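You operate a simulated robot arm through the tools that you are given. There is no shell and no other tool. Be economical: measure what you need, move in short steps, check, and stop when the job is done.

You are at the controls of a simulated two-armed robot. One attempt, no reset.

JOB
Pick up the bottle that says "sealer" from the middle of the workbench with one hand, pass it to the other hand and put it on the ledge under the couplings. Set down upright: bottle.
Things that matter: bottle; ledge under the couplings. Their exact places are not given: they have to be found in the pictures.

Only the result counts: the job must be done as asked and must still hold three seconds after the hand-in. Knocking over, shifting, dropping, spilling or breaking anything else fails it.

ROBOT AND FRAMES
Two 7-joint arms with two-finger parallel grippers on one trunk, on a base that drives. Base frame: it is fixed to the floor where the robot stands at the start and does not move with it; the origin is under the middle of the robot, x ahead of it, y to its left, z up; the surface under the hand at the start is at about z = 0.85. Lengths are in m, angles in degrees, forces in N, time in s.
The left shoulder is at the start at [0.05, 0.168, 1.107], the right one opposite. With the tool pointing down near the work surface each hand reaches from about 0.22 to 0.66 m from the robot's upright axis, wherever it stands, measured 20 degrees to its own side. Places, roughly: ledge under the couplings (60x24 cm) [0.78, 1.52, 0.8]. Payload 1.57 kg a hand.
Tool frame (each hand has its own): the origin (TCP) lies between the finger pads and is the grasp point; the fingertips stand 0.03 m ahead of it; z points along the fingers, y is the line along which they close. Largest opening 0.08 m; finger width 0.017, thickness 0.012; the body of the gripper, 0.04 by 0.082 m, starts 0.08 m behind the TCP.
Orientation is told as [roll, pitch, yaw] about the base's x, y, z axes, in that order, counted from this pose: with the fingers straight down and closing along the base's y, the tool's x points along the base's -x, its y along +y and its z along -z.

CONTROLS
- The arms move only by the tool jog_arm. It takes "left_moves", "right_moves" or both (then of equal length, played together; a hand with none holds still); each is a list of rows, each a list of 7 numbers: the shift along the base's x, y, z in m, then the turn, a rotation vector about the base's x, y, z in degrees, then the gripper command, from -1 (fully open) to 1 (shut), values between in proportion. In form: [[dx, dy, dz, wx, wy, wz, hand], ...]. A call has 1 to 20 rows; each row is the pose to reach, as a shift and turn from the pose commanded when the call began. Each row takes 0.2 s and may step no farther than 0.05 m and 8.6 degrees from the row before; otherwise, or with a gripper value out of range, the whole call is refused. A pose out of reach is approached as far as the arm can. The call stops where the force on the tool passes 40 N (or 10 N more than at its start, if that is more) or the arm is blocked; 0.2 s more then pass. Each finger travels about 0.045 m/s and halts on what it meets, pressing with about 34 N; the grip force reading is that of the motor and also rises with nothing between the fingers. The clock runs only during rows and for 0.2 s after the last one: add rows that repeat a pose to give the fingers time. It gives the time, the measured TCP pose, the force on the tool (base axes), the opening and the grip force at its end, in the units of the frame above (readings bear some noise), with the torque about the TCP (base axes, N m) and any sound that the robot's microphone picked up, and new pictures: "show" is both (left out), scene, wrist or none (wrist: the cameras of the hands that moved).
- Cameras (640 x 400 px; columns grow to the right, rows downward): "scene" is now at [0.1298, 0.0143, 1.3237]; the picture's right is [0.15, -0.99, 0.00], its down [-0.50, -0.08, -0.86] and it looks along [0.85, 0.13, -0.50] (base axes); focal length 284 px, centre (320, 200). "left" rides on the left gripper at [0.072, 0.007, -0.122] in its tool frame; the picture's right is [-0.09, 1.00, 0.00], its down [-0.84, -0.08, -0.54] and it looks along [-0.54, -0.05, 0.84] (tool axes); focal length 238 px, centre (320, 200). "right" rides on the right gripper at [0.072, -0.007, -0.122] in its tool frame; the picture's right is [0.09, 1.00, 0.00], its down [-0.84, 0.08, -0.54] and it looks along [-0.54, 0.05, 0.84] (tool axes); focal length 238 px, centre (320, 200).
- slide_trunk(by): slides the trunk up (or, below 0, down) by that many m; the arms and the scene camera ride with it, the base frame stays. It gives what a move gives, with no picture.
- roll_base(legs): drives the robot by 1 to 6 legs, each [ahead, left, turn to the left] in m, m and degrees, along the robot's own axes; the way and the turn of a leg run together, so that a leg with both is an arc; at most 1.5 m and 180 degrees a leg. The arms and the cameras ride along, it lands a little off, and it stops where it bumps. It gives what a move gives, and a new picture of the scene camera.
- turn_head(pan, tilt): turns the head with the scene camera to pan (to the left, within 80 degrees either way) and tilt (down, from -29 to 69), counted from straight ahead of the robot. It gives what a move gives, and a new picture of the scene camera.
- locate(camera, pixels): for up to 12 pixels [column, row] of the newest picture of that camera ("zoom" is the newest enlarged one), the place [x, y, z] in the base frame of the surface seen there, good to about 0.003 m. No time passes.
- inspect(camera, box): a new picture of the part [left, top, right, bottom] of that camera's present view, enlarged. No time passes.
- sign_off(): hands the job in; it is judged then, once.

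Keep the steps short. Do not move on a guess: measure, check each grasp and each placing, and mend mistakes. In all there are 80 turns and 260 pictures (those below and enlarged ones count). Leave the grippers open and the arms clear of the work at the hand-in unless told otherwise, and finish with a single line.

The tools are called after "Emit:" by a JSON object that holds its "name" and its "arguments". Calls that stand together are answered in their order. jog_arm: Moves the arms, as the interface text tells. Its arguments: {"type":"object","properties":{"left_moves":{"type":"array"},"right_moves":{"type":"array"},"show":{"type":"string","enum":["both","scene","wrist","none"]}},"required":[]} The other tools are called the same way: slide_trunk (by) slides the trunk up or down; roll_base (legs) drives the base; turn_head (pan, tilt) turns the head that bears the scene camera; locate (camera, pixels) gives the place of the surface under pixels of a picture; inspect (camera, box) takes an enlarged picture of a part of a camera's view; sign_off () hands the job in.

At the start:

```text
t: 0.0
left_position: [0.4704, 0.2249, 1.1616]
left_orientation: [0.0, -0.1, 0.1]
left_wrist_force: [-0.2, -0.4, 0.3]
left_wrist_torque: [0.04, 0.01, 0.0]
left_width: 0.0801
left_gripper_force: 0.0
right_position: [0.3868, -0.1399, 1.1623]
right_orientation: [0.1, 0.0, 0.0]
right_wrist_force: [0.1, 0.5, -0.3]
right_wrist_torque: [0.0, -0.02, 0.02]
right_width: 0.0801
right_gripper_force: 0.0
trunk travel left (down, up): [-0.275, 0.168]
robot x, y, heading: [0.0034, -0.0012, -0.1]
head pan, tilt: [8.6, 30.1]
```

scene: 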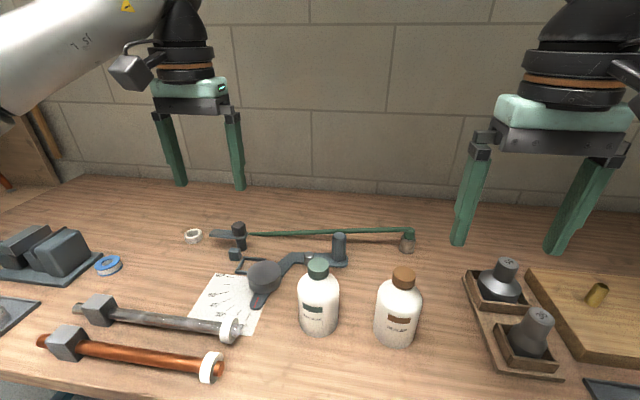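
right: 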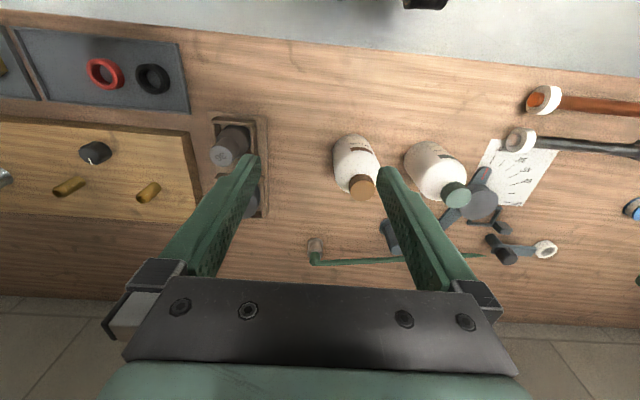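
left: 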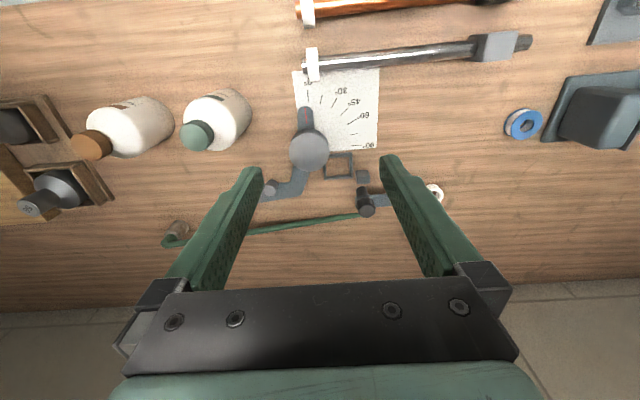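

I see two bottles, at about (318,300) with a green cap and (398,308) with a brown cap. I'll zoom in to read the labels.

Emit:
{"name": "inspect", "arguments": {"camera": "scene", "box": [280, 250, 440, 350]}}

Emit:
{"name": "locate", "arguments": {"camera": "scene", "pixels": [[318, 267], [318, 300], [318, 330], [300, 300], [338, 300], [404, 274], [398, 308], [394, 342], [378, 305], [420, 305], [360, 340], [408, 250]]}}

```text
4.00 times, centred on (360, 300) of scene
```

zoom: 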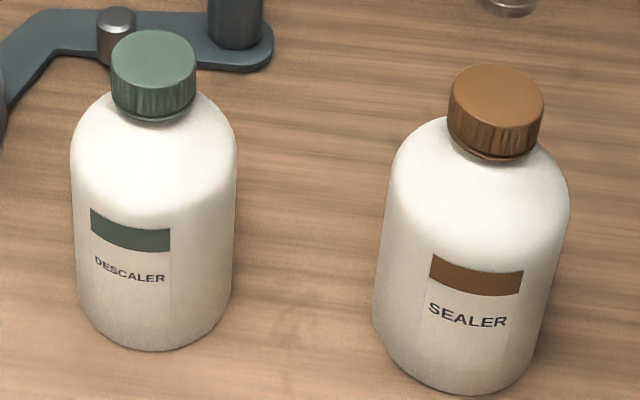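

```text
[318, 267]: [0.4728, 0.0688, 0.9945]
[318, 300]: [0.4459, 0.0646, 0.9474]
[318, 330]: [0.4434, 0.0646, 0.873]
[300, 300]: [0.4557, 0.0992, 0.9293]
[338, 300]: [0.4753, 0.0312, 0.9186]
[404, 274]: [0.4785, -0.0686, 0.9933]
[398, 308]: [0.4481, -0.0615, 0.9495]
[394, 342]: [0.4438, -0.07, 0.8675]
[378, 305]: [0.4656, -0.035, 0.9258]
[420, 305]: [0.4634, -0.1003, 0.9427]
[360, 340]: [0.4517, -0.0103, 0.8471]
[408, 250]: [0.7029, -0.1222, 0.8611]
```

The sealer is the bottle with the brown cap, at about [0.478, -0.068] with its top at about z 0.99. Next I'll turn the head to look for the ledge on the left.

Emit:
{"name": "turn_head", "arguments": {"pan": 63, "tilt": 18}}

```text
t: 1.2
left_position: [0.4712, 0.2268, 1.1603]
left_orientation: [-0.1, 0.0, 0.1]
left_wrist_force: [-0.4, -0.7, -0.4]
left_wrist_torque: [0.0, 0.0, -0.01]
left_width: 0.0798
left_gripper_force: 0.0
right_position: [0.3863, -0.1396, 1.1628]
right_orientation: [0.0, 0.1, -0.1]
right_wrist_force: [0.1, 0.0, 0.2]
right_wrist_torque: [0.04, -0.01, 0.03]
right_width: 0.0805
right_gripper_force: 0.0
trunk travel left (down, up): [-0.275, 0.168]
robot x, y, heading: [-0.0001, 0.0005, -0.0]
head pan, tilt: [63.0, 18.0]
```

scene: 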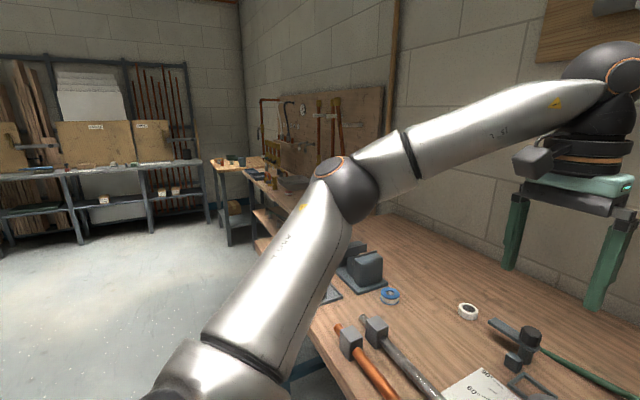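

The left arm hides part of the view. I'll zoom in on the area beyond it, where there's a panel and shelves.

Emit:
{"name": "inspect", "arguments": {"camera": "scene", "box": [200, 80, 400, 280]}}

Emit:
{"name": "locate", "arguments": {"camera": "scene", "pixels": [[262, 216], [280, 185], [240, 165], [262, 242], [350, 120], [268, 185], [300, 185], [400, 225], [228, 235]]}}

```text
2.00 times, centred on (300, 180) of scene
```

zoom: 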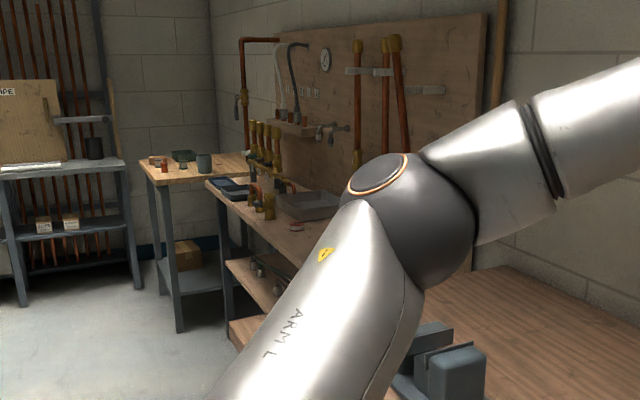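

```text
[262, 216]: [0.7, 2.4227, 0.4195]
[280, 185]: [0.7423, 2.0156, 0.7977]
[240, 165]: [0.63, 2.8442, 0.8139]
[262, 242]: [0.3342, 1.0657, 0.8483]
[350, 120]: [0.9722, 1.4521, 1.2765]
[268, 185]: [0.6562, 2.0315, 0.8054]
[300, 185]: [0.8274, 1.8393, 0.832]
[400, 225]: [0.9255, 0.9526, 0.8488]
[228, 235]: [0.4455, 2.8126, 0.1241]
```

The second bench top is at z≈0.80 around y 1.2–2.1, but the arm hides the ledge. With nothing in hand yet, I'll drive left for a clear look. The hands are at 1.16 m, well above everything on the bench.

Emit:
{"name": "roll_base", "arguments": {"legs": [[0, 0.9, 0]]}}

Emit:
{"name": "turn_head", "arguments": {"pan": 35, "tilt": 28}}

```text
t: 9.5
left_position: [0.4766, 1.1288, 1.1591]
left_orientation: [-0.1, 0.0, -0.4]
left_wrist_force: [0.0, -0.1, -0.1]
left_wrist_torque: [0.01, -0.01, -0.02]
left_width: 0.08
left_gripper_force: 0.0
right_position: [0.3882, 0.7625, 1.163]
right_orientation: [0.0, 0.0, -0.5]
right_wrist_force: [0.7, -0.1, 0.2]
right_wrist_torque: [-0.01, 0.01, 0.03]
right_width: 0.0798
right_gripper_force: 0.0
trunk travel left (down, up): [-0.275, 0.168]
robot x, y, heading: [0.0038, 0.9054, -0.5]
head pan, tilt: [63.0, 18.0]
```

scene: 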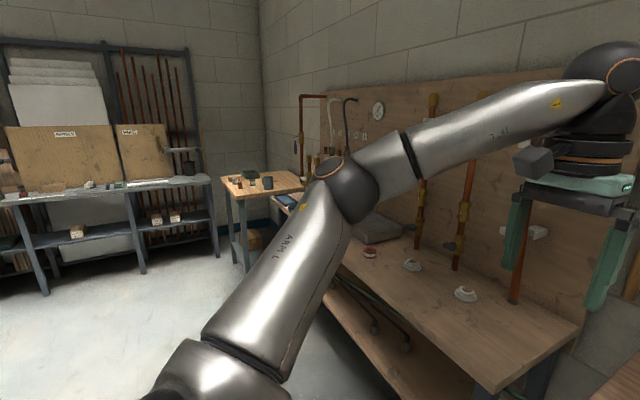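

```text
t: 10.5
left_position: [0.4759, 1.1284, 1.1608]
left_orientation: [0.0, 0.0, -0.3]
left_wrist_force: [-0.6, -0.4, -0.3]
left_wrist_torque: [-0.04, -0.02, -0.05]
left_width: 0.0798
left_gripper_force: 0.0
right_position: [0.3898, 0.7628, 1.162]
right_orientation: [0.0, 0.1, -0.5]
right_wrist_force: [0.5, -0.9, -0.1]
right_wrist_torque: [-0.01, 0.01, 0.0]
right_width: 0.08
right_gripper_force: 0.0
trunk travel left (down, up): [-0.275, 0.168]
robot x, y, heading: [0.0015, 0.9073, -0.6]
head pan, tilt: [35.0, 28.0]
```

scene: 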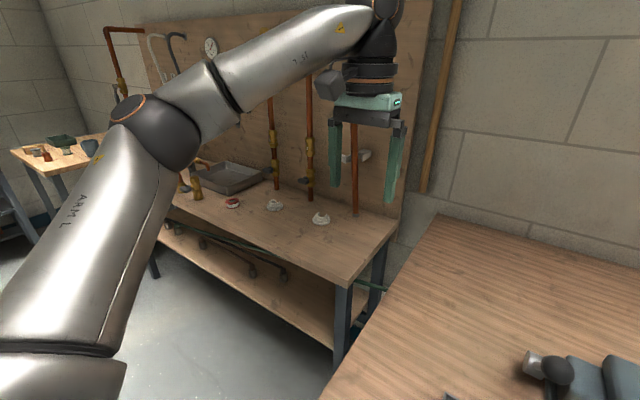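

Now I can see the bench with copper pipes and brass couplings at the back. I'll measure it and zoom in.

Emit:
{"name": "inspect", "arguments": {"camera": "scene", "box": [160, 70, 420, 290]}}

Emit:
{"name": "locate", "arguments": {"camera": "scene", "pixels": [[347, 282], [395, 222], [321, 219], [274, 204], [233, 202], [354, 212], [311, 195], [277, 185], [225, 222], [270, 240], [300, 220], [196, 190]]}}

```text
1.82 times, centred on (290, 180) of scene
```

zoom: 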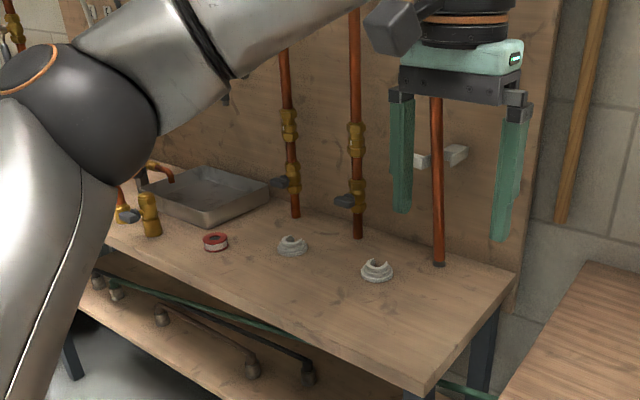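

```text
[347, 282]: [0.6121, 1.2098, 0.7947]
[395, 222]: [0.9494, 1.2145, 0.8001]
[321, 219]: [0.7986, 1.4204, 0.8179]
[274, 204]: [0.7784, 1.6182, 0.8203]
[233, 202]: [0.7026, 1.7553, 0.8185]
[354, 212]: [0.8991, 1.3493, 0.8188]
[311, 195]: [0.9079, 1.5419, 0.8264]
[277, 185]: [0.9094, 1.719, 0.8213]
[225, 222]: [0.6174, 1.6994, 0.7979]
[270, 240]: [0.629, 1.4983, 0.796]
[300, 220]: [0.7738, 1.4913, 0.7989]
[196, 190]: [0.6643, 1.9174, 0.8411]
```

The ledge is clear: the bench top is at z≈0.798, its front edge at x≈0.61. Pipes stand at x≈0.91, and there are small rings at [0.80, 1.42] and [0.78, 1.62]. A free target spot is about [0.73, 1.52], with open space above it. The plan:
- The right hand takes the body at a tilt.
- The left hand takes the cap from above and places the bottle.

Now I'll drive back to the bottle.

Emit:
{"name": "roll_base", "arguments": {"legs": [[0, -0.9, 0.5]]}}

Emit:
{"name": "turn_head", "arguments": {"pan": 0, "tilt": 40}}

```text
t: 18.8
left_position: [0.472, 0.2219, 1.1616]
left_orientation: [0.0, 0.1, 0.0]
left_wrist_force: [-0.2, 0.7, 0.3]
left_wrist_torque: [0.03, 0.03, 0.01]
left_width: 0.0799
left_gripper_force: 0.0
right_position: [0.3861, -0.1445, 1.1626]
right_orientation: [0.0, 0.0, -0.1]
right_wrist_force: [0.4, 0.1, 0.0]
right_wrist_torque: [-0.01, 0.0, 0.0]
right_width: 0.0799
right_gripper_force: 0.0
trunk travel left (down, up): [-0.275, 0.168]
robot x, y, heading: [0.0036, -0.001, 0.2]
head pan, tilt: [35.0, 28.0]
```

scene: 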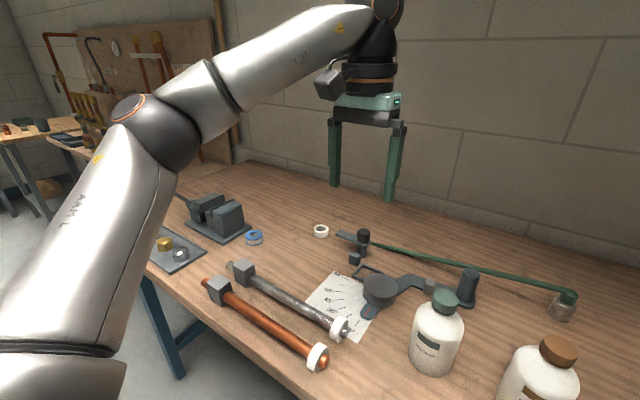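

```text
t: 19.8
left_position: [0.4705, 0.2225, 1.1604]
left_orientation: [0.0, 0.0, 0.0]
left_wrist_force: [0.1, 0.0, 0.2]
left_wrist_torque: [0.02, 0.03, 0.0]
left_width: 0.08
left_gripper_force: 0.1
right_position: [0.3869, -0.1453, 1.1629]
right_orientation: [0.1, -0.1, -0.1]
right_wrist_force: [0.6, -0.3, 0.0]
right_wrist_torque: [-0.02, 0.03, 0.03]
right_width: 0.0798
right_gripper_force: 0.0
trunk travel left (down, up): [-0.275, 0.168]
robot x, y, heading: [-0.0002, -0.0044, 0.2]
head pan, tilt: [0.0, 40.0]
```

scene: 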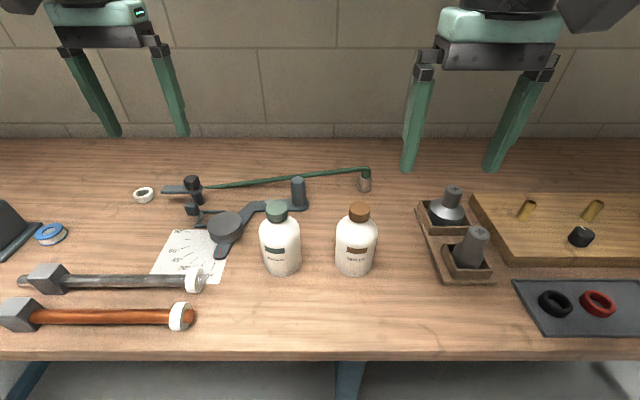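

Now I'll measure the sealer bottle precisely in a zoom.

Emit:
{"name": "inspect", "arguments": {"camera": "scene", "box": [308, 190, 404, 286]}}

Emit:
{"name": "locate", "arguments": {"camera": "scene", "pixels": [[358, 207], [350, 208], [367, 208], [358, 214], [357, 240], [337, 238], [376, 238], [355, 270], [336, 255], [373, 256], [355, 295], [470, 268]]}}

```text
4.17 times, centred on (356, 238) of scene
```

zoom: 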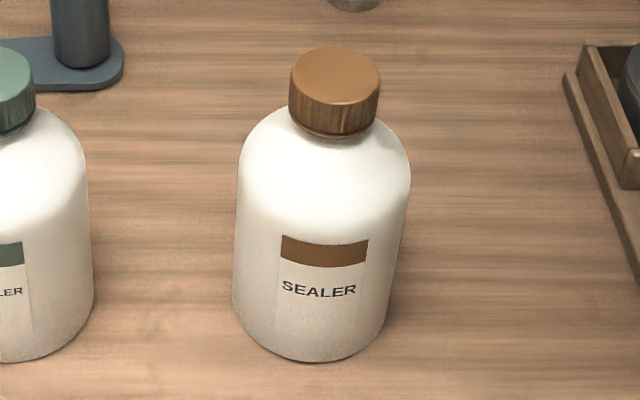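

```text
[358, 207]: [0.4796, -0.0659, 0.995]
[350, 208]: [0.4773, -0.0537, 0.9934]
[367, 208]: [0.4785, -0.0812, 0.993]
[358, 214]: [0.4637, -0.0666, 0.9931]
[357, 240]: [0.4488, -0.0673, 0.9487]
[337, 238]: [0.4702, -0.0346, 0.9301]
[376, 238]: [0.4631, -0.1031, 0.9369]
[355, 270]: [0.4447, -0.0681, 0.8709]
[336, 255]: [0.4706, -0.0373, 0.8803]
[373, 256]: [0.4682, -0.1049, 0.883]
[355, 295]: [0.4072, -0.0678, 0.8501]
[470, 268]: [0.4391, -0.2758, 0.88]
```

The bottle axis is at about (0.480, -0.069), about 0.07 m in diameter, on a bench top at z 0.848. I'll tilt the right hand forward by 55° in the air and bring it behind the bottle.

Emit:
{"name": "jog_arm", "arguments": {"right_moves": [[0, 0.01, 0, 0, -8, 0, -1], [-0.005, 0.02, -0.01, 0, -16, 0, -1], [-0.01, 0.03, -0.02, 0, -24, 0, -1], [-0.015, 0.045, -0.03, 0, -32, 0, -1], [-0.02, 0.06, -0.04, 0, -40, 0, -1], [-0.024, 0.07, -0.05, 0, -48, 0, -1], [-0.027, 0.076, -0.06, 0, -55, 0, -1], [-0.027, 0.076, -0.06, 0, -55, 0, -1]]}}

```text
t: 21.6
left_position: [0.4703, 0.2228, 1.1609]
left_orientation: [-0.1, 0.0, 0.0]
left_wrist_force: [-0.8, 0.2, -0.1]
left_wrist_torque: [-0.03, 0.01, -0.01]
left_width: 0.0801
left_gripper_force: 0.1
right_position: [0.3582, -0.0665, 1.1022]
right_orientation: [0.1, -55.0, -0.2]
right_wrist_force: [0.7, -0.6, -0.3]
right_wrist_torque: [-0.03, 0.01, 0.0]
right_width: 0.0801
right_gripper_force: 0.1
trunk travel left (down, up): [-0.275, 0.168]
robot x, y, heading: [-0.0006, -0.0053, -0.1]
head pan, tilt: [0.0, 40.0]
```

scene: 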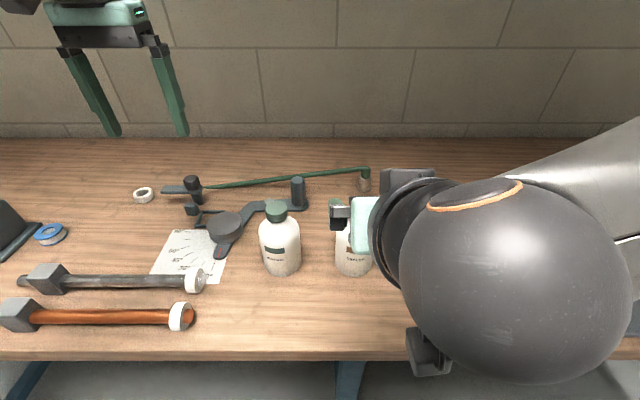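
right: 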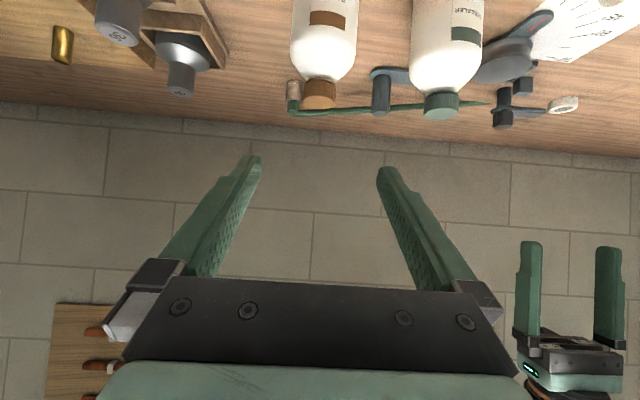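

The tilt was reached cleanly. Next I'll lower the hand to the standoff behind the bottle.

Emit:
{"name": "jog_arm", "arguments": {"right_moves": [[0.0, -0.001, -0.04, 0, 0, 0, -1], [0.003, -0.002, -0.08, 0, 0, 0, -1], [0.005, -0.0025, -0.112, 0, 0, 0, -1], [0.005, -0.0025, -0.112, 0, 0, 0, -1]]}}

```text
t: 22.6
left_position: [0.4716, 0.2219, 1.161]
left_orientation: [0.0, 0.0, 0.0]
left_wrist_force: [-0.5, 0.3, 0.0]
left_wrist_torque: [0.0, -0.01, 0.01]
left_width: 0.0799
left_gripper_force: 0.1
right_position: [0.3651, -0.0703, 0.9905]
right_orientation: [0.2, -54.9, -0.2]
right_wrist_force: [0.5, 0.8, -0.3]
right_wrist_torque: [-0.02, 0.01, -0.04]
right_width: 0.08
right_gripper_force: 0.0
trunk travel left (down, up): [-0.275, 0.168]
robot x, y, heading: [0.0, -0.002, -0.3]
head pan, tilt: [0.0, 40.0]
```

scene: 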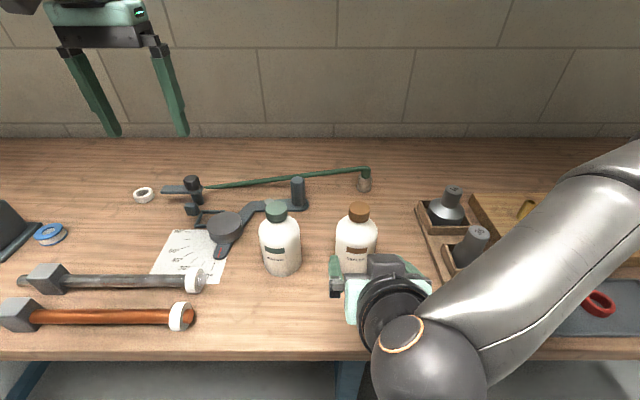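
right: 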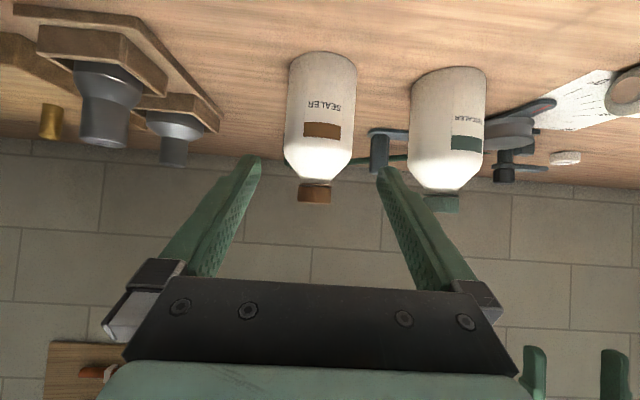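

The bottle's centred between the fingers. Before going in, I'll check how high the forearm is above the cone tools on the right, and take fresh bottle points from the right camera.

Emit:
{"name": "locate", "arguments": {"camera": "scene", "pixels": [[476, 233], [454, 190], [490, 350], [480, 290], [540, 240], [600, 190], [388, 300], [400, 350]]}}

Emit:
{"name": "locate", "arguments": {"camera": "right", "pixels": [[290, 120], [320, 120], [352, 120], [314, 195], [412, 120]]}}

```text
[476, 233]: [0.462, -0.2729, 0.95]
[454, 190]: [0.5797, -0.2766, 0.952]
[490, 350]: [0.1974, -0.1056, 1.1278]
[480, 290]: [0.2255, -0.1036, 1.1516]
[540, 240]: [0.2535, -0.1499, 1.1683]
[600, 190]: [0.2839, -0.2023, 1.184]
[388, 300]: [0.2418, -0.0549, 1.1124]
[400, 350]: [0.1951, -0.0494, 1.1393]
```

```text
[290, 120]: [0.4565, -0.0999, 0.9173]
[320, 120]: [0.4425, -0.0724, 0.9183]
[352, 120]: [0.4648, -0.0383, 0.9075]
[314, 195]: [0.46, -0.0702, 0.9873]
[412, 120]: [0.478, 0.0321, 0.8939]
```

The forearm is well back and above 1.1 m, clear of everything. The bottle's axis is at y≈-0.070, which matches the hand, so I'll slide in along the finger direction.

Emit:
{"name": "jog_arm", "arguments": {"right_moves": [[0.03, 0, -0.02, 0, 0, 0, -1], [0.06, 0, -0.041, 0, 0, 0, -1], [0.09, 0, -0.062, 0, 0, 0, -1], [0.114, 0, -0.078, 0, 0, 0, -1], [0.114, 0, -0.078, 0, 0, 0, -1]]}}

```text
t: 23.8
left_position: [0.4719, 0.2231, 1.1614]
left_orientation: [-0.1, -0.1, 0.0]
left_wrist_force: [-0.7, 0.5, 0.7]
left_wrist_torque: [-0.01, 0.01, 0.0]
left_width: 0.0802
left_gripper_force: 0.1
right_position: [0.4778, -0.0708, 0.9128]
right_orientation: [0.3, -55.0, -0.2]
right_wrist_force: [-1.1, -0.1, 0.6]
right_wrist_torque: [0.01, 0.04, 0.03]
right_width: 0.0799
right_gripper_force: 0.0
trunk travel left (down, up): [-0.275, 0.168]
robot x, y, heading: [-0.0056, -0.0014, 0.0]
head pan, tilt: [0.0, 40.0]
```

scene: 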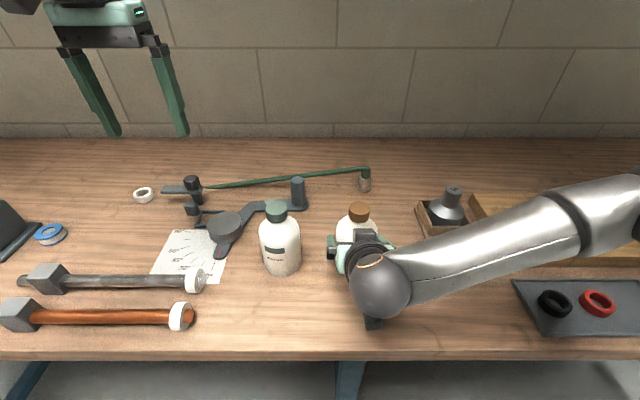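
right: 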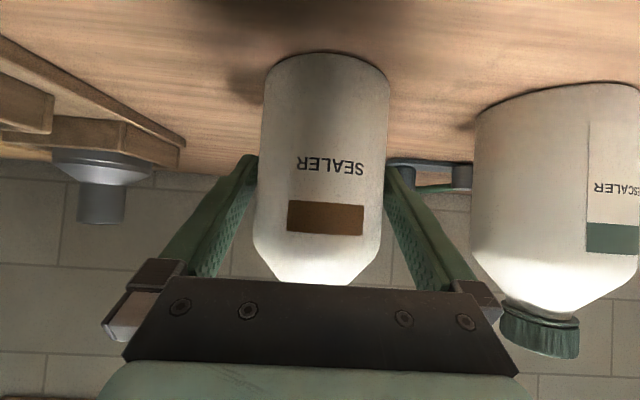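

The bottle sits between both fingers with no contact force. Closing now.

Emit:
{"name": "jog_arm", "arguments": {"right_moves": [[0, 0, 0, 0, 0, 0, 0], [0, 0, 0, 0, 0, 0, 1], [0, 0, 0, 0, 0, 0, 1], [0, 0, 0, 0, 0, 0, 1]], "show": "wrist"}}

```text
t: 24.8
left_position: [0.471, 0.2216, 1.1607]
left_orientation: [0.1, 0.0, 0.0]
left_wrist_force: [1.3, 0.6, 0.6]
left_wrist_torque: [0.01, 0.0, -0.01]
left_width: 0.08
left_gripper_force: 0.2
right_position: [0.4781, -0.0712, 0.9125]
right_orientation: [0.2, -55.0, -0.2]
right_wrist_force: [0.3, -0.9, 0.0]
right_wrist_torque: [0.06, -0.09, -0.02]
right_width: 0.0723
right_gripper_force: 34.0
trunk travel left (down, up): [-0.275, 0.168]
robot x, y, heading: [-0.0021, -0.0044, 0.0]
head pan, tilt: [0.0, 40.0]
```

right: 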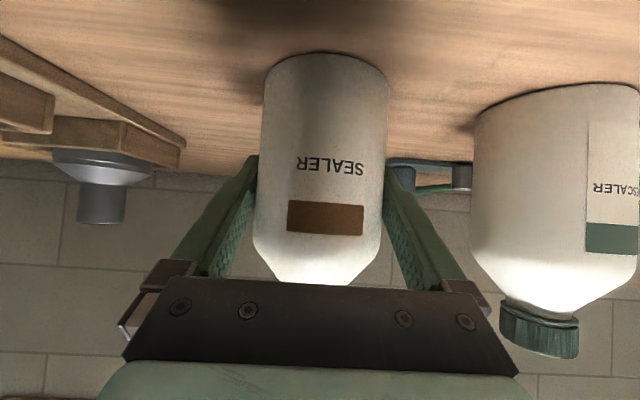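

Gripped at a width of 0.072 and 34 N. I'll lift it slowly, straight up.

Emit:
{"name": "jog_arm", "arguments": {"right_moves": [[0, 0, 0.01, 0, 0, 0, 1], [0, 0, 0.04, 0, 0, 0, 1], [0, 0, 0.08, 0, 0, 0, 1], [0, 0, 0.12, 0, 0, 0, 1], [0, 0, 0.15, 0, 0, 0, 1], [0, 0, 0.15, 0, 0, 0, 1]]}}

```text
t: 26.2
left_position: [0.4709, 0.2221, 1.1606]
left_orientation: [0.1, 0.0, 0.0]
left_wrist_force: [-0.5, 0.1, -0.4]
left_wrist_torque: [0.0, -0.01, 0.01]
left_width: 0.08
left_gripper_force: 0.1
right_position: [0.478, -0.0713, 1.0623]
right_orientation: [0.1, -54.8, -0.1]
right_wrist_force: [-0.1, 0.0, -4.2]
right_wrist_torque: [-0.01, 0.02, -0.03]
right_width: 0.0724
right_gripper_force: 34.5
trunk travel left (down, up): [-0.275, 0.168]
robot x, y, heading: [-0.0005, -0.0041, -0.2]
head pan, tilt: [0.0, 40.0]
```

scene: 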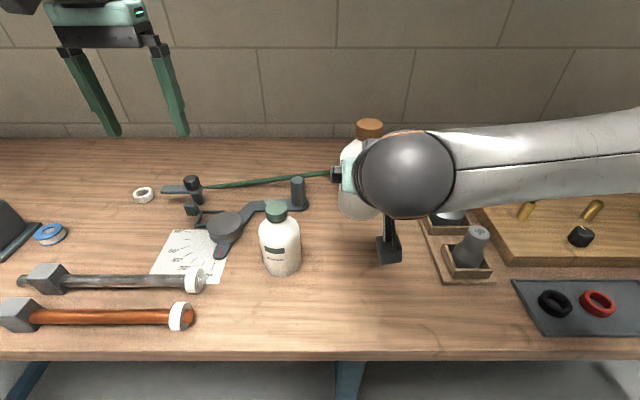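
right: 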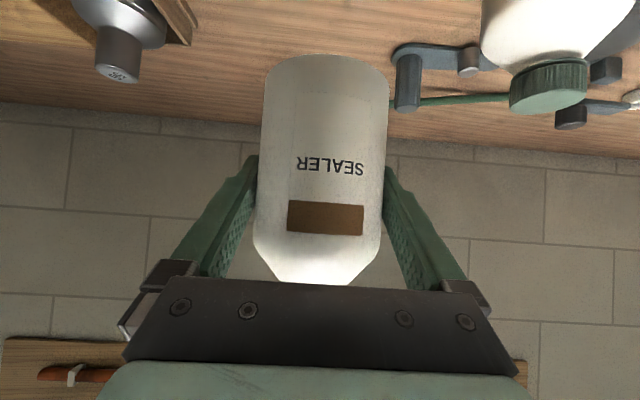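

It's held upright, weighing about 4.2 N. Now the right hand moves slightly to the left and up. The left hand goes high and yaws -60°, so that its camera mount will stay away from the right wrist.

Emit:
{"name": "jog_arm", "arguments": {"right_moves": [[0, 0.005, 0.005, 0, 0, 0, 1], [0, 0.01, 0.01, 0, 0, 0, 1], [0, 0.02, 0.015, 0, 0, 0, 1], [0, 0.03, 0.02, 0, 0, 0, 1], [0, 0.04, 0.025, 0, 0, 0, 1], [0, 0.05, 0.03, 0, 0, 0, 1], [0, 0.05, 0.03, 0, 0, 0, 1], [0, 0.05, 0.03, 0, 0, 0, 1], [0, 0.05, 0.03, 0, 0, 0, 1]], "left_moves": [[0, 0, 0.02, 0, 0, -7.5, -1], [0, 0, 0.04, 0, 0, -15, -1], [0, 0, 0.06, 0, 0, -22.5, -1], [0, 0, 0.08, 0, 0, -30, -1], [0, 0, 0.1, 0, 0, -37.5, -1], [0, -0.02, 0.12, 0, 0, -45, -1], [0, -0.04, 0.14, 0, 0, -52.5, -1], [0, -0.06, 0.14, 0, 0, -60, -1], [0, -0.06, 0.14, 0, 0, -60, -1]]}}

```text
t: 28.2
left_position: [0.3705, 0.1054, 1.2108]
left_orientation: [-0.1, 0.0, -60.0]
left_wrist_force: [0.6, -0.2, 0.6]
left_wrist_torque: [-0.02, -0.01, 0.01]
left_width: 0.0799
left_gripper_force: 0.1
left hand out of reach, approached as far as the arm can: row 4, 5, 6, 7, 8, 9
right_position: [0.4774, -0.0215, 1.0919]
right_orientation: [0.2, -55.0, -0.2]
right_wrist_force: [0.5, -0.8, -4.1]
right_wrist_torque: [0.01, 0.02, 0.0]
right_width: 0.0724
right_gripper_force: 34.0
trunk travel left (down, up): [-0.275, 0.168]
robot x, y, heading: [-0.001, -0.0026, -0.0]
head pan, tilt: [0.0, 40.0]
```

scene: 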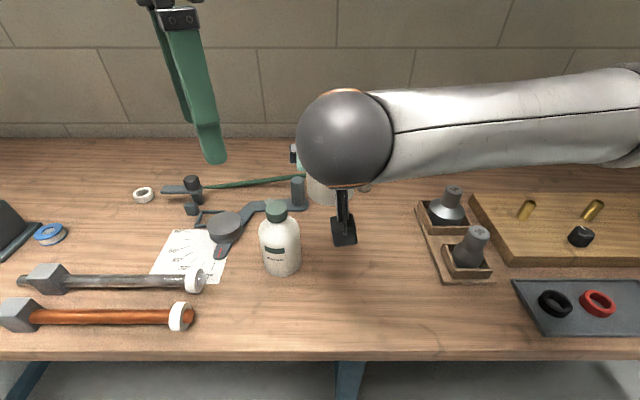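
right: 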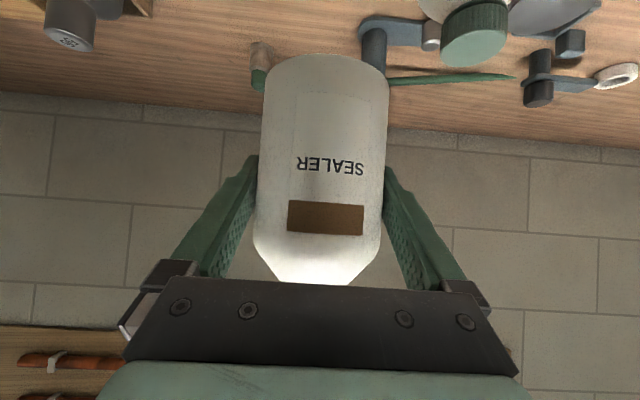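
left: 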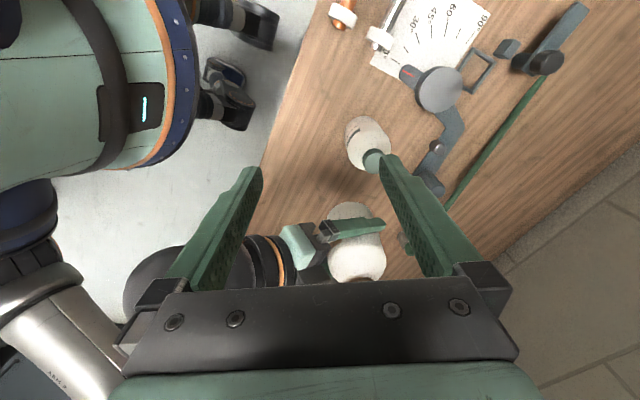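

The left hand can't go that high, so the handover has to happen lower. I'll back away from the bench to get free floor space beneath the bottle, then lower both hands. Everything carried is above 1.0 m and moves straight back.

Emit:
{"name": "roll_base", "arguments": {"legs": [[-0.45, 0, 0]]}}

```text
t: 30.9
left_position: [-0.0808, 0.1043, 1.2109]
left_orientation: [-0.1, 0.0, -60.2]
left_wrist_force: [-0.2, 0.5, 0.1]
left_wrist_torque: [0.0, -0.02, 0.0]
left_width: 0.0799
left_gripper_force: 0.1
right_position: [0.0275, -0.0209, 1.0921]
right_orientation: [0.2, -55.0, -0.5]
right_wrist_force: [-0.5, -0.5, -4.3]
right_wrist_torque: [-0.03, 0.0, 0.0]
right_width: 0.0724
right_gripper_force: 33.6
trunk travel left (down, up): [-0.275, 0.168]
robot x, y, heading: [-0.4488, -0.0029, -0.4]
head pan, tilt: [0.0, 40.0]
```

scene: 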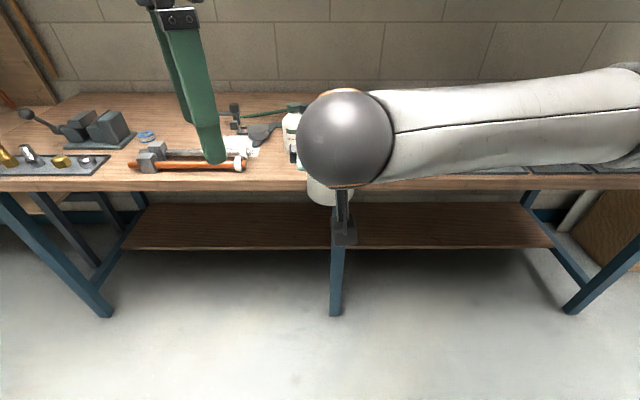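

Clear of the bench now. I'll lower the right hand with the bottle by 0.2 m, and move the head down for a better view.

Emit:
{"name": "jog_arm", "arguments": {"right_moves": [[0, 0, -0.04, 0, 0, 0, 1], [0, 0, -0.08, 0, 0, 0, 1], [0, 0, -0.12, 0, 0, 0, 1], [0, 0, -0.16, 0, 0, 0, 1], [0, 0, -0.2, 0, 0, 0, 1], [0, 0, -0.2, 0, 0, 0, 1]], "show": "scene"}}

```text
t: 32.3
left_position: [-0.0794, 0.1053, 1.2099]
left_orientation: [-0.1, 0.1, -60.2]
left_wrist_force: [-1.0, 0.0, 0.6]
left_wrist_torque: [0.0, 0.03, 0.03]
left_width: 0.0798
left_gripper_force: 0.1
right_position: [0.0282, -0.0217, 0.8923]
right_orientation: [0.2, -55.0, -0.5]
right_wrist_force: [-0.4, 0.3, -5.1]
right_wrist_torque: [0.0, 0.0, -0.03]
right_width: 0.0724
right_gripper_force: 33.9
trunk travel left (down, up): [-0.275, 0.168]
robot x, y, heading: [-0.4508, -0.0044, -0.3]
head pan, tilt: [0.0, 40.0]
```

scene: 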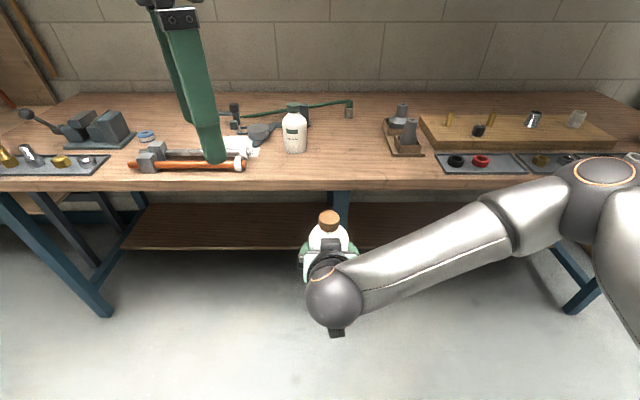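

Now the cap is in view at (330,218). I'll measure it, and lower the left hand slightly to see what it's counting its shifts from.

Emit:
{"name": "inspect", "arguments": {"camera": "scene", "box": [280, 195, 380, 295]}}

Emit:
{"name": "locate", "arguments": {"camera": "scene", "pixels": [[329, 214], [322, 215], [337, 215], [329, 220], [329, 228], [311, 240], [346, 240], [329, 238]]}}

Emit:
{"name": "jog_arm", "arguments": {"left_moves": [[0, 0, -0.03, 0, 0, 0, -1], [0, 0, -0.03, 0, 0, 0, -1]], "show": "none"}}

```text
4.00 times, centred on (330, 245) of scene
```

zoom: 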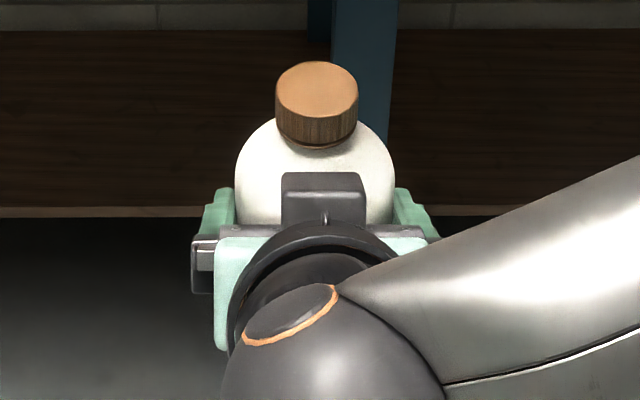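

```text
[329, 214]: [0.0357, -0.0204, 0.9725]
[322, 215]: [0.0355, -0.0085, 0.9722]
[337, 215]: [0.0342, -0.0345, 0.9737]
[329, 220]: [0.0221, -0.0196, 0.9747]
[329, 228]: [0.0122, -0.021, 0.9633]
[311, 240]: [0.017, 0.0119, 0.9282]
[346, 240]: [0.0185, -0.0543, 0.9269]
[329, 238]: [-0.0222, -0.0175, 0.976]
```

```text
t: 32.9
left_position: [-0.0799, 0.1045, 1.1801]
left_orientation: [0.1, -0.2, -60.1]
left_wrist_force: [0.3, -0.5, -0.3]
left_wrist_torque: [0.04, 0.04, -0.01]
left_width: 0.0799
left_gripper_force: 0.1
right_position: [0.0275, -0.0212, 0.8913]
right_orientation: [0.2, -54.8, -0.4]
right_wrist_force: [0.0, 0.4, -4.2]
right_wrist_torque: [-0.02, 0.0, 0.03]
right_width: 0.0723
right_gripper_force: 34.1
trunk travel left (down, up): [-0.275, 0.168]
robot x, y, heading: [-0.4497, -0.0042, -0.4]
head pan, tilt: [0.0, 40.0]
```

The cap's centre is at about (0.028, -0.021) and its top is at z 0.974. The right hand's body grip is the stronger one, so I'll carry the bottle over with that and do the handover in front of the ledge.

Emit:
{"name": "roll_base", "arguments": {"legs": [[0, 1.5, 0.3]]}}

Emit:
{"name": "turn_head", "arguments": {"pan": -10, "tilt": 35}}

```text
t: 46.1
left_position: [-0.0731, 1.598, 1.1793]
left_orientation: [-0.1, 0.0, -60.0]
left_wrist_force: [0.0, -0.6, 0.4]
left_wrist_torque: [-0.03, 0.02, -0.04]
left_width: 0.0802
left_gripper_force: 0.1
right_position: [0.0345, 1.4705, 0.8925]
right_orientation: [0.3, -54.9, -0.2]
right_wrist_force: [0.4, -0.4, -4.0]
right_wrist_torque: [0.0, -0.01, 0.01]
right_width: 0.0723
right_gripper_force: 33.8
trunk travel left (down, up): [-0.275, 0.168]
robot x, y, heading: [-0.446, 1.4873, -0.2]
head pan, tilt: [0.0, 40.0]
```

scene: 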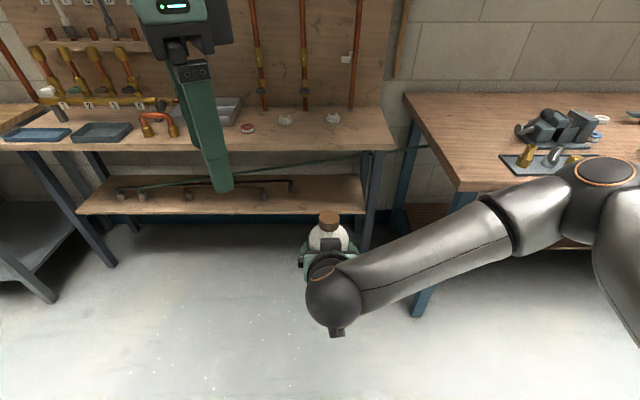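

```text
t: 46.9
left_position: [-0.0725, 1.598, 1.1789]
left_orientation: [-0.1, 0.0, -59.9]
left_wrist_force: [-0.3, -0.5, -0.1]
left_wrist_torque: [0.0, 0.02, -0.01]
left_width: 0.0797
left_gripper_force: 0.1
right_position: [0.0327, 1.4718, 0.8909]
right_orientation: [0.2, -54.8, -0.1]
right_wrist_force: [-0.1, -0.2, -4.3]
right_wrist_torque: [0.01, -0.02, 0.03]
right_width: 0.0724
right_gripper_force: 34.0
trunk travel left (down, up): [-0.275, 0.168]
robot x, y, heading: [-0.4461, 1.4855, -0.2]
head pan, tilt: [-10.0, 35.0]
```

scene: 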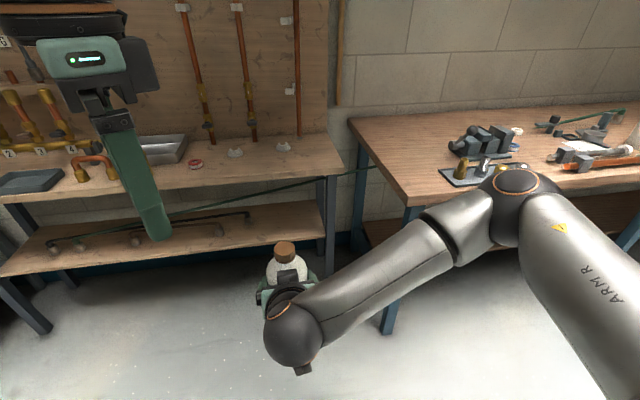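

I'll measure the cap and the corner of the first bench, which is near the drive path.

Emit:
{"name": "inspect", "arguments": {"camera": "scene", "box": [240, 230, 340, 310]}}

Emit:
{"name": "locate", "arguments": {"camera": "scene", "pixels": [[285, 245], [278, 247], [293, 247], [285, 252], [285, 260], [404, 200], [351, 122], [388, 330], [340, 170], [330, 175], [285, 273], [292, 310]]}}

```text
5.00 times, centred on (290, 270) of scene
```

zoom: 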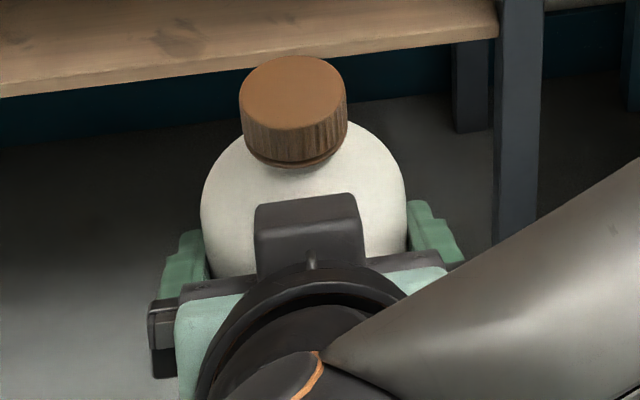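

```text
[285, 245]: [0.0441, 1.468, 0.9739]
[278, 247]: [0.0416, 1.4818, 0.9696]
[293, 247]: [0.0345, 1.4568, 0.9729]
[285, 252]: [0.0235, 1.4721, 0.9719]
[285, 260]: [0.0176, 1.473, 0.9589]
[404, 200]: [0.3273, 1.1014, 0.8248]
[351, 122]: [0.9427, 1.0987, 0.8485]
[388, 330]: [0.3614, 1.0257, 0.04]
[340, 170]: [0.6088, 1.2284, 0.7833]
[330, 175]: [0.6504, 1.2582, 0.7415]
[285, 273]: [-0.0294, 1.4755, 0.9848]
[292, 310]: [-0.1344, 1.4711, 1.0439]
```

Emit:
{"name": "locate", "arguments": {"camera": "zoom", "pixels": [[293, 80], [293, 118], [293, 135], [293, 155], [293, 172], [310, 200], [310, 215], [293, 62], [243, 100], [346, 100], [250, 175], [355, 175]]}}

```text
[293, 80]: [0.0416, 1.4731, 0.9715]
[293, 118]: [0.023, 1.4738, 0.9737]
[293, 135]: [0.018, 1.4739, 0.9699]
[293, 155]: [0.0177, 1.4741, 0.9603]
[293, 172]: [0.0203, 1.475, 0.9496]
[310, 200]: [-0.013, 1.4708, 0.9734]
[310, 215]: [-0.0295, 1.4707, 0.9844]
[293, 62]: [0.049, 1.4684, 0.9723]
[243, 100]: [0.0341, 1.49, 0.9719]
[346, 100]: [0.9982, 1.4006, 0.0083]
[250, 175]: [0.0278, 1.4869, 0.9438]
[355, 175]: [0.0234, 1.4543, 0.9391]
```

Cap centre is (0.034, 1.4725), radius 0.017, from z≈0.952 to 0.973. I'll move the left hand forward and then over the cap at z 1.11, yawed to -20°, fingers partly open.

Emit:
{"name": "jog_arm", "arguments": {"left_moves": [[0.03, 0, -0.01, 0, 0, 8, -1], [0.06, 0, -0.02, 0, 0, 16, -1], [0.09, 0, -0.03, 0, 0, 24, -1], [0.107, 0, -0.05, 0, 0, 32, -1], [0.107, -0.03, -0.069, 0, 0, 40, -0.7], [0.107, -0.06, -0.069, 0, 0, 40, -0.6], [0.107, -0.09, -0.069, 0, 0, 40, -0.5], [0.107, -0.1255, -0.069, 0, 0, 40, -0.5], [0.107, -0.1255, -0.069, 0, 0, 40, -0.5]]}}

```text
t: 48.9
left_position: [0.0327, 1.4716, 1.1103]
left_orientation: [0.0, -0.1, -20.0]
left_wrist_force: [0.0, -0.1, -0.8]
left_wrist_torque: [0.03, -0.02, 0.06]
left_width: 0.0598
left_gripper_force: 0.1
right_position: [0.0332, 1.4712, 0.8921]
right_orientation: [0.2, -54.9, -0.2]
right_wrist_force: [0.4, 0.1, -3.4]
right_wrist_torque: [0.01, 0.02, 0.01]
right_width: 0.0722
right_gripper_force: 33.4
trunk travel left (down, up): [-0.275, 0.168]
robot x, y, heading: [-0.4444, 1.4879, 0.0]
head pan, tilt: [-10.0, 35.0]
```

scene: 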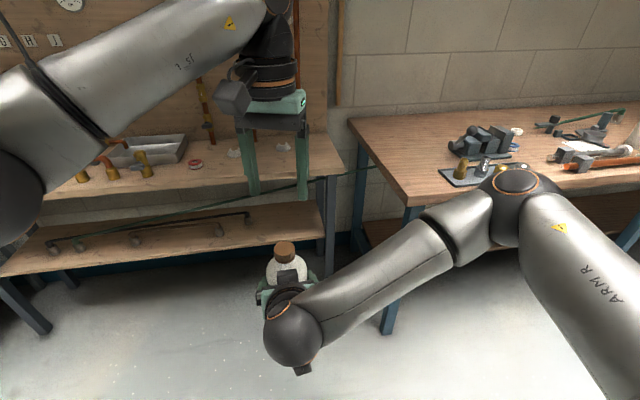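
left: 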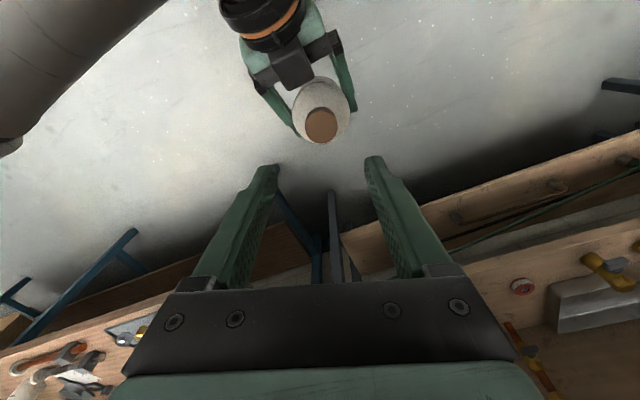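

The left hand is above the cap. I'll check the cap position from the left camera.

Emit:
{"name": "locate", "arguments": {"camera": "left", "pixels": [[321, 125], [306, 124], [337, 124], [321, 108], [321, 140]]}}

```text
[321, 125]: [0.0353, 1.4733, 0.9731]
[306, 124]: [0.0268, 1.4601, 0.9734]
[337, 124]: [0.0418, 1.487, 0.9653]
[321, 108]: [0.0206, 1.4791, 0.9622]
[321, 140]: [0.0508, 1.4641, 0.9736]
```

The centre agrees, at (0.035, 1.473). Descending to TCP z≈0.98, so the tips end at the cap's lower edge.

Emit:
{"name": "jog_arm", "arguments": {"left_moves": [[0.001, 0.0005, -0.04, 0, 0, 0, -0.5], [0.001, 0.0005, -0.08, 0, 0, 0, -0.5], [0.001, 0.0005, -0.11, 0, 0, 0, -0.5], [0.001, 0.0005, -0.13, 0, 0, 0, -0.5], [0.001, 0.0005, -0.13, 0, 0, 0, -0.5]]}}

```text
t: 50.1
left_position: [0.034, 1.4729, 0.9817]
left_orientation: [-0.1, 0.1, -19.9]
left_wrist_force: [0.4, 0.1, -0.4]
left_wrist_torque: [-0.01, -0.05, 0.03]
left_width: 0.0599
left_gripper_force: 0.1
right_position: [0.0342, 1.472, 0.8919]
right_orientation: [0.2, -54.9, -0.2]
right_wrist_force: [0.4, -0.2, -4.1]
right_wrist_torque: [0.01, 0.0, 0.01]
right_width: 0.0724
right_gripper_force: 34.1
trunk travel left (down, up): [-0.275, 0.168]
robot x, y, heading: [-0.4412, 1.4896, -0.2]
head pan, tilt: [-10.0, 35.0]
```

scene: 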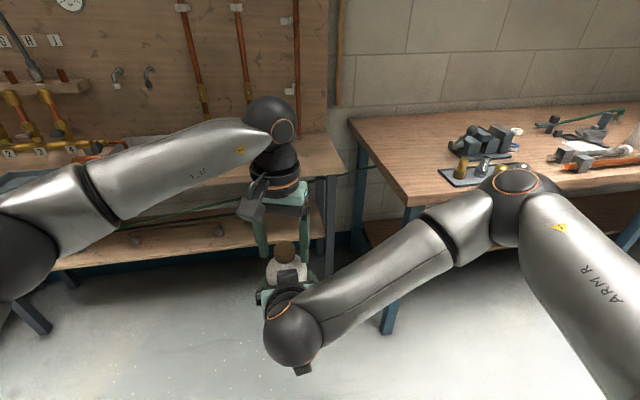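
left: 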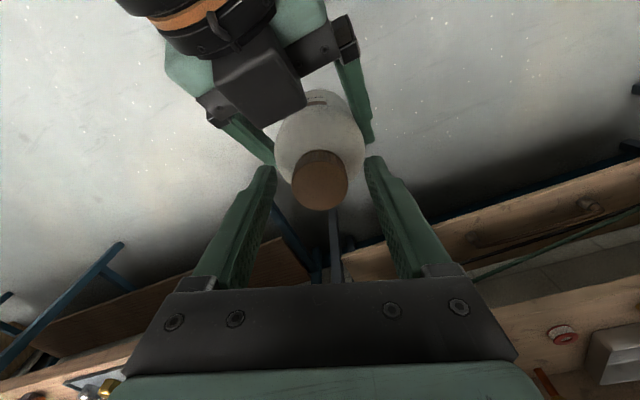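

The cap is centred between the tips. Closing the left hand.

Emit:
{"name": "jog_arm", "arguments": {"left_moves": [[0, 0, 0, 0, 0, 0, 0], [0, 0, 0, 0, 0, 0, 0.5], [0, 0, 0, 0, 0, 0, 1], [0, 0, 0, 0, 0, 0, 1], [0, 0, 0, 0, 0, 0, 1]], "show": "wrist"}}

```text
t: 51.3
left_position: [0.0334, 1.4723, 0.982]
left_orientation: [-0.1, 0.0, -19.9]
left_wrist_force: [0.6, -1.9, 0.1]
left_wrist_torque: [-0.11, 0.0, -0.03]
left_width: 0.0351
left_gripper_force: 33.6
right_position: [0.0336, 1.4715, 0.891]
right_orientation: [0.2, -55.0, -0.2]
right_wrist_force: [0.6, 0.6, -1.9]
right_wrist_torque: [0.03, 0.0, -0.02]
right_width: 0.0725
right_gripper_force: 33.8
trunk travel left (down, up): [-0.275, 0.168]
robot x, y, heading: [-0.4441, 1.4876, 0.1]
head pan, tilt: [-10.0, 35.0]
```

left: 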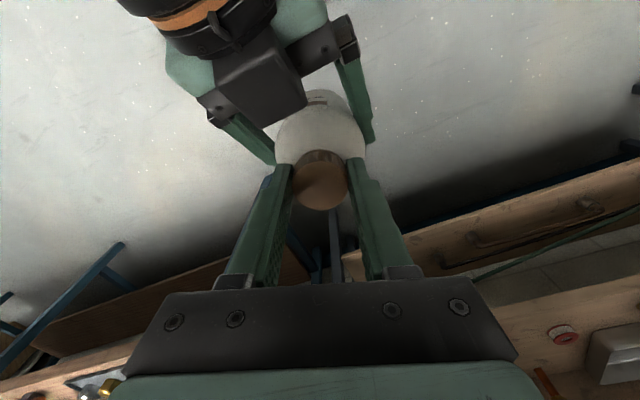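

The left hand has the cap: width 0.035 and 34 N. I'll open the right hand in place and read what the left is carrying.

Emit:
{"name": "jog_arm", "arguments": {"right_moves": [[0, 0, 0, 0, 0, 0, 0.5], [0, 0, 0, 0, 0, 0, -1], [0, 0, 0, 0, 0, 0, -1], [0, 0, 0, 0, 0, 0, -1]], "show": "wrist"}}

```text
t: 52.3
left_position: [0.0342, 1.4729, 0.9821]
left_orientation: [0.0, -0.1, -19.9]
left_wrist_force: [0.1, 0.1, -0.2]
left_wrist_torque: [0.01, 0.05, 0.0]
left_width: 0.0351
left_gripper_force: 34.8
right_position: [0.0331, 1.4712, 0.8912]
right_orientation: [0.2, -55.0, -0.3]
right_wrist_force: [0.0, 0.5, 0.6]
right_wrist_torque: [0.0, 0.03, 0.02]
right_width: 0.08
right_gripper_force: 0.0
trunk travel left (down, up): [-0.275, 0.168]
robot x, y, heading: [-0.4425, 1.4879, -0.2]
head pan, tilt: [-10.0, 35.0]
```

right: 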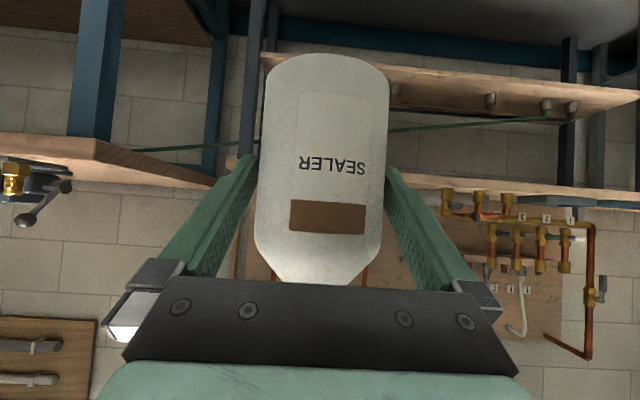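

The left hand doesn't show the weight yet, so I'll hold for a moment and check again.

Emit:
{"name": "jog_arm", "arguments": {"left_moves": [[0, 0, 0, 0, 0, 0, 1], [0, 0, 0, 0, 0, 0, 1]]}}

Emit:
{"name": "inspect", "arguments": {"camera": "scene", "box": [220, 190, 340, 310]}}

```text
t: 52.9
left_position: [0.0347, 1.4727, 0.9813]
left_orientation: [0.0, 0.1, -19.8]
left_wrist_force: [0.4, -0.6, -0.6]
left_wrist_torque: [0.05, -0.02, -0.02]
left_width: 0.0349
left_gripper_force: 33.8
right_position: [0.0334, 1.471, 0.8923]
right_orientation: [0.2, -54.9, -0.1]
right_wrist_force: [-0.6, 0.3, -0.4]
right_wrist_torque: [0.0, -0.01, 0.01]
right_width: 0.0801
right_gripper_force: 0.1
trunk travel left (down, up): [-0.275, 0.168]
robot x, y, heading: [-0.4437, 1.4856, 0.1]
head pan, tilt: [-10.0, 35.0]
```

scene: 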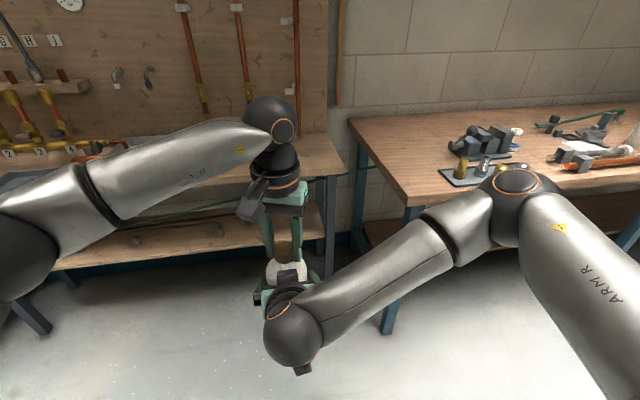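
left: 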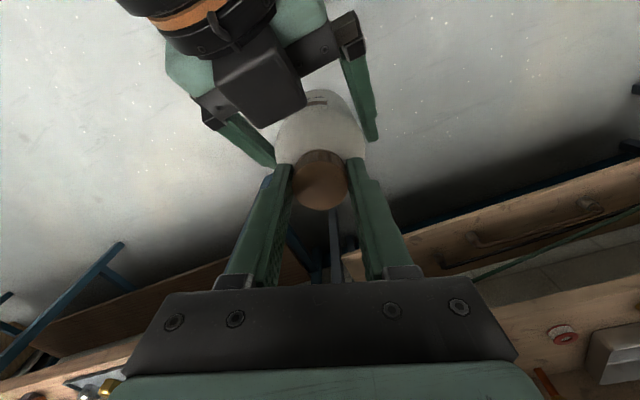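

```text
3.33 times, centred on (280, 250) of scene
```

zoom: 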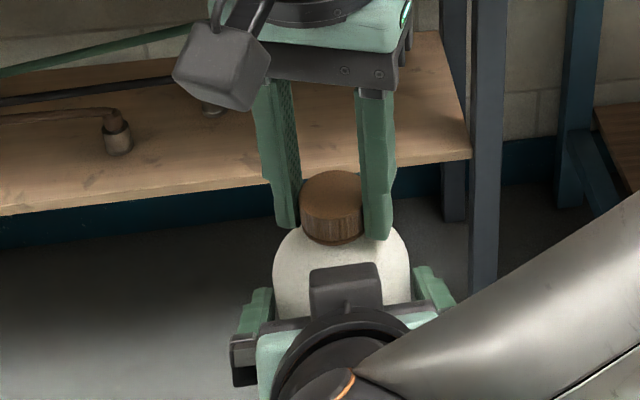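

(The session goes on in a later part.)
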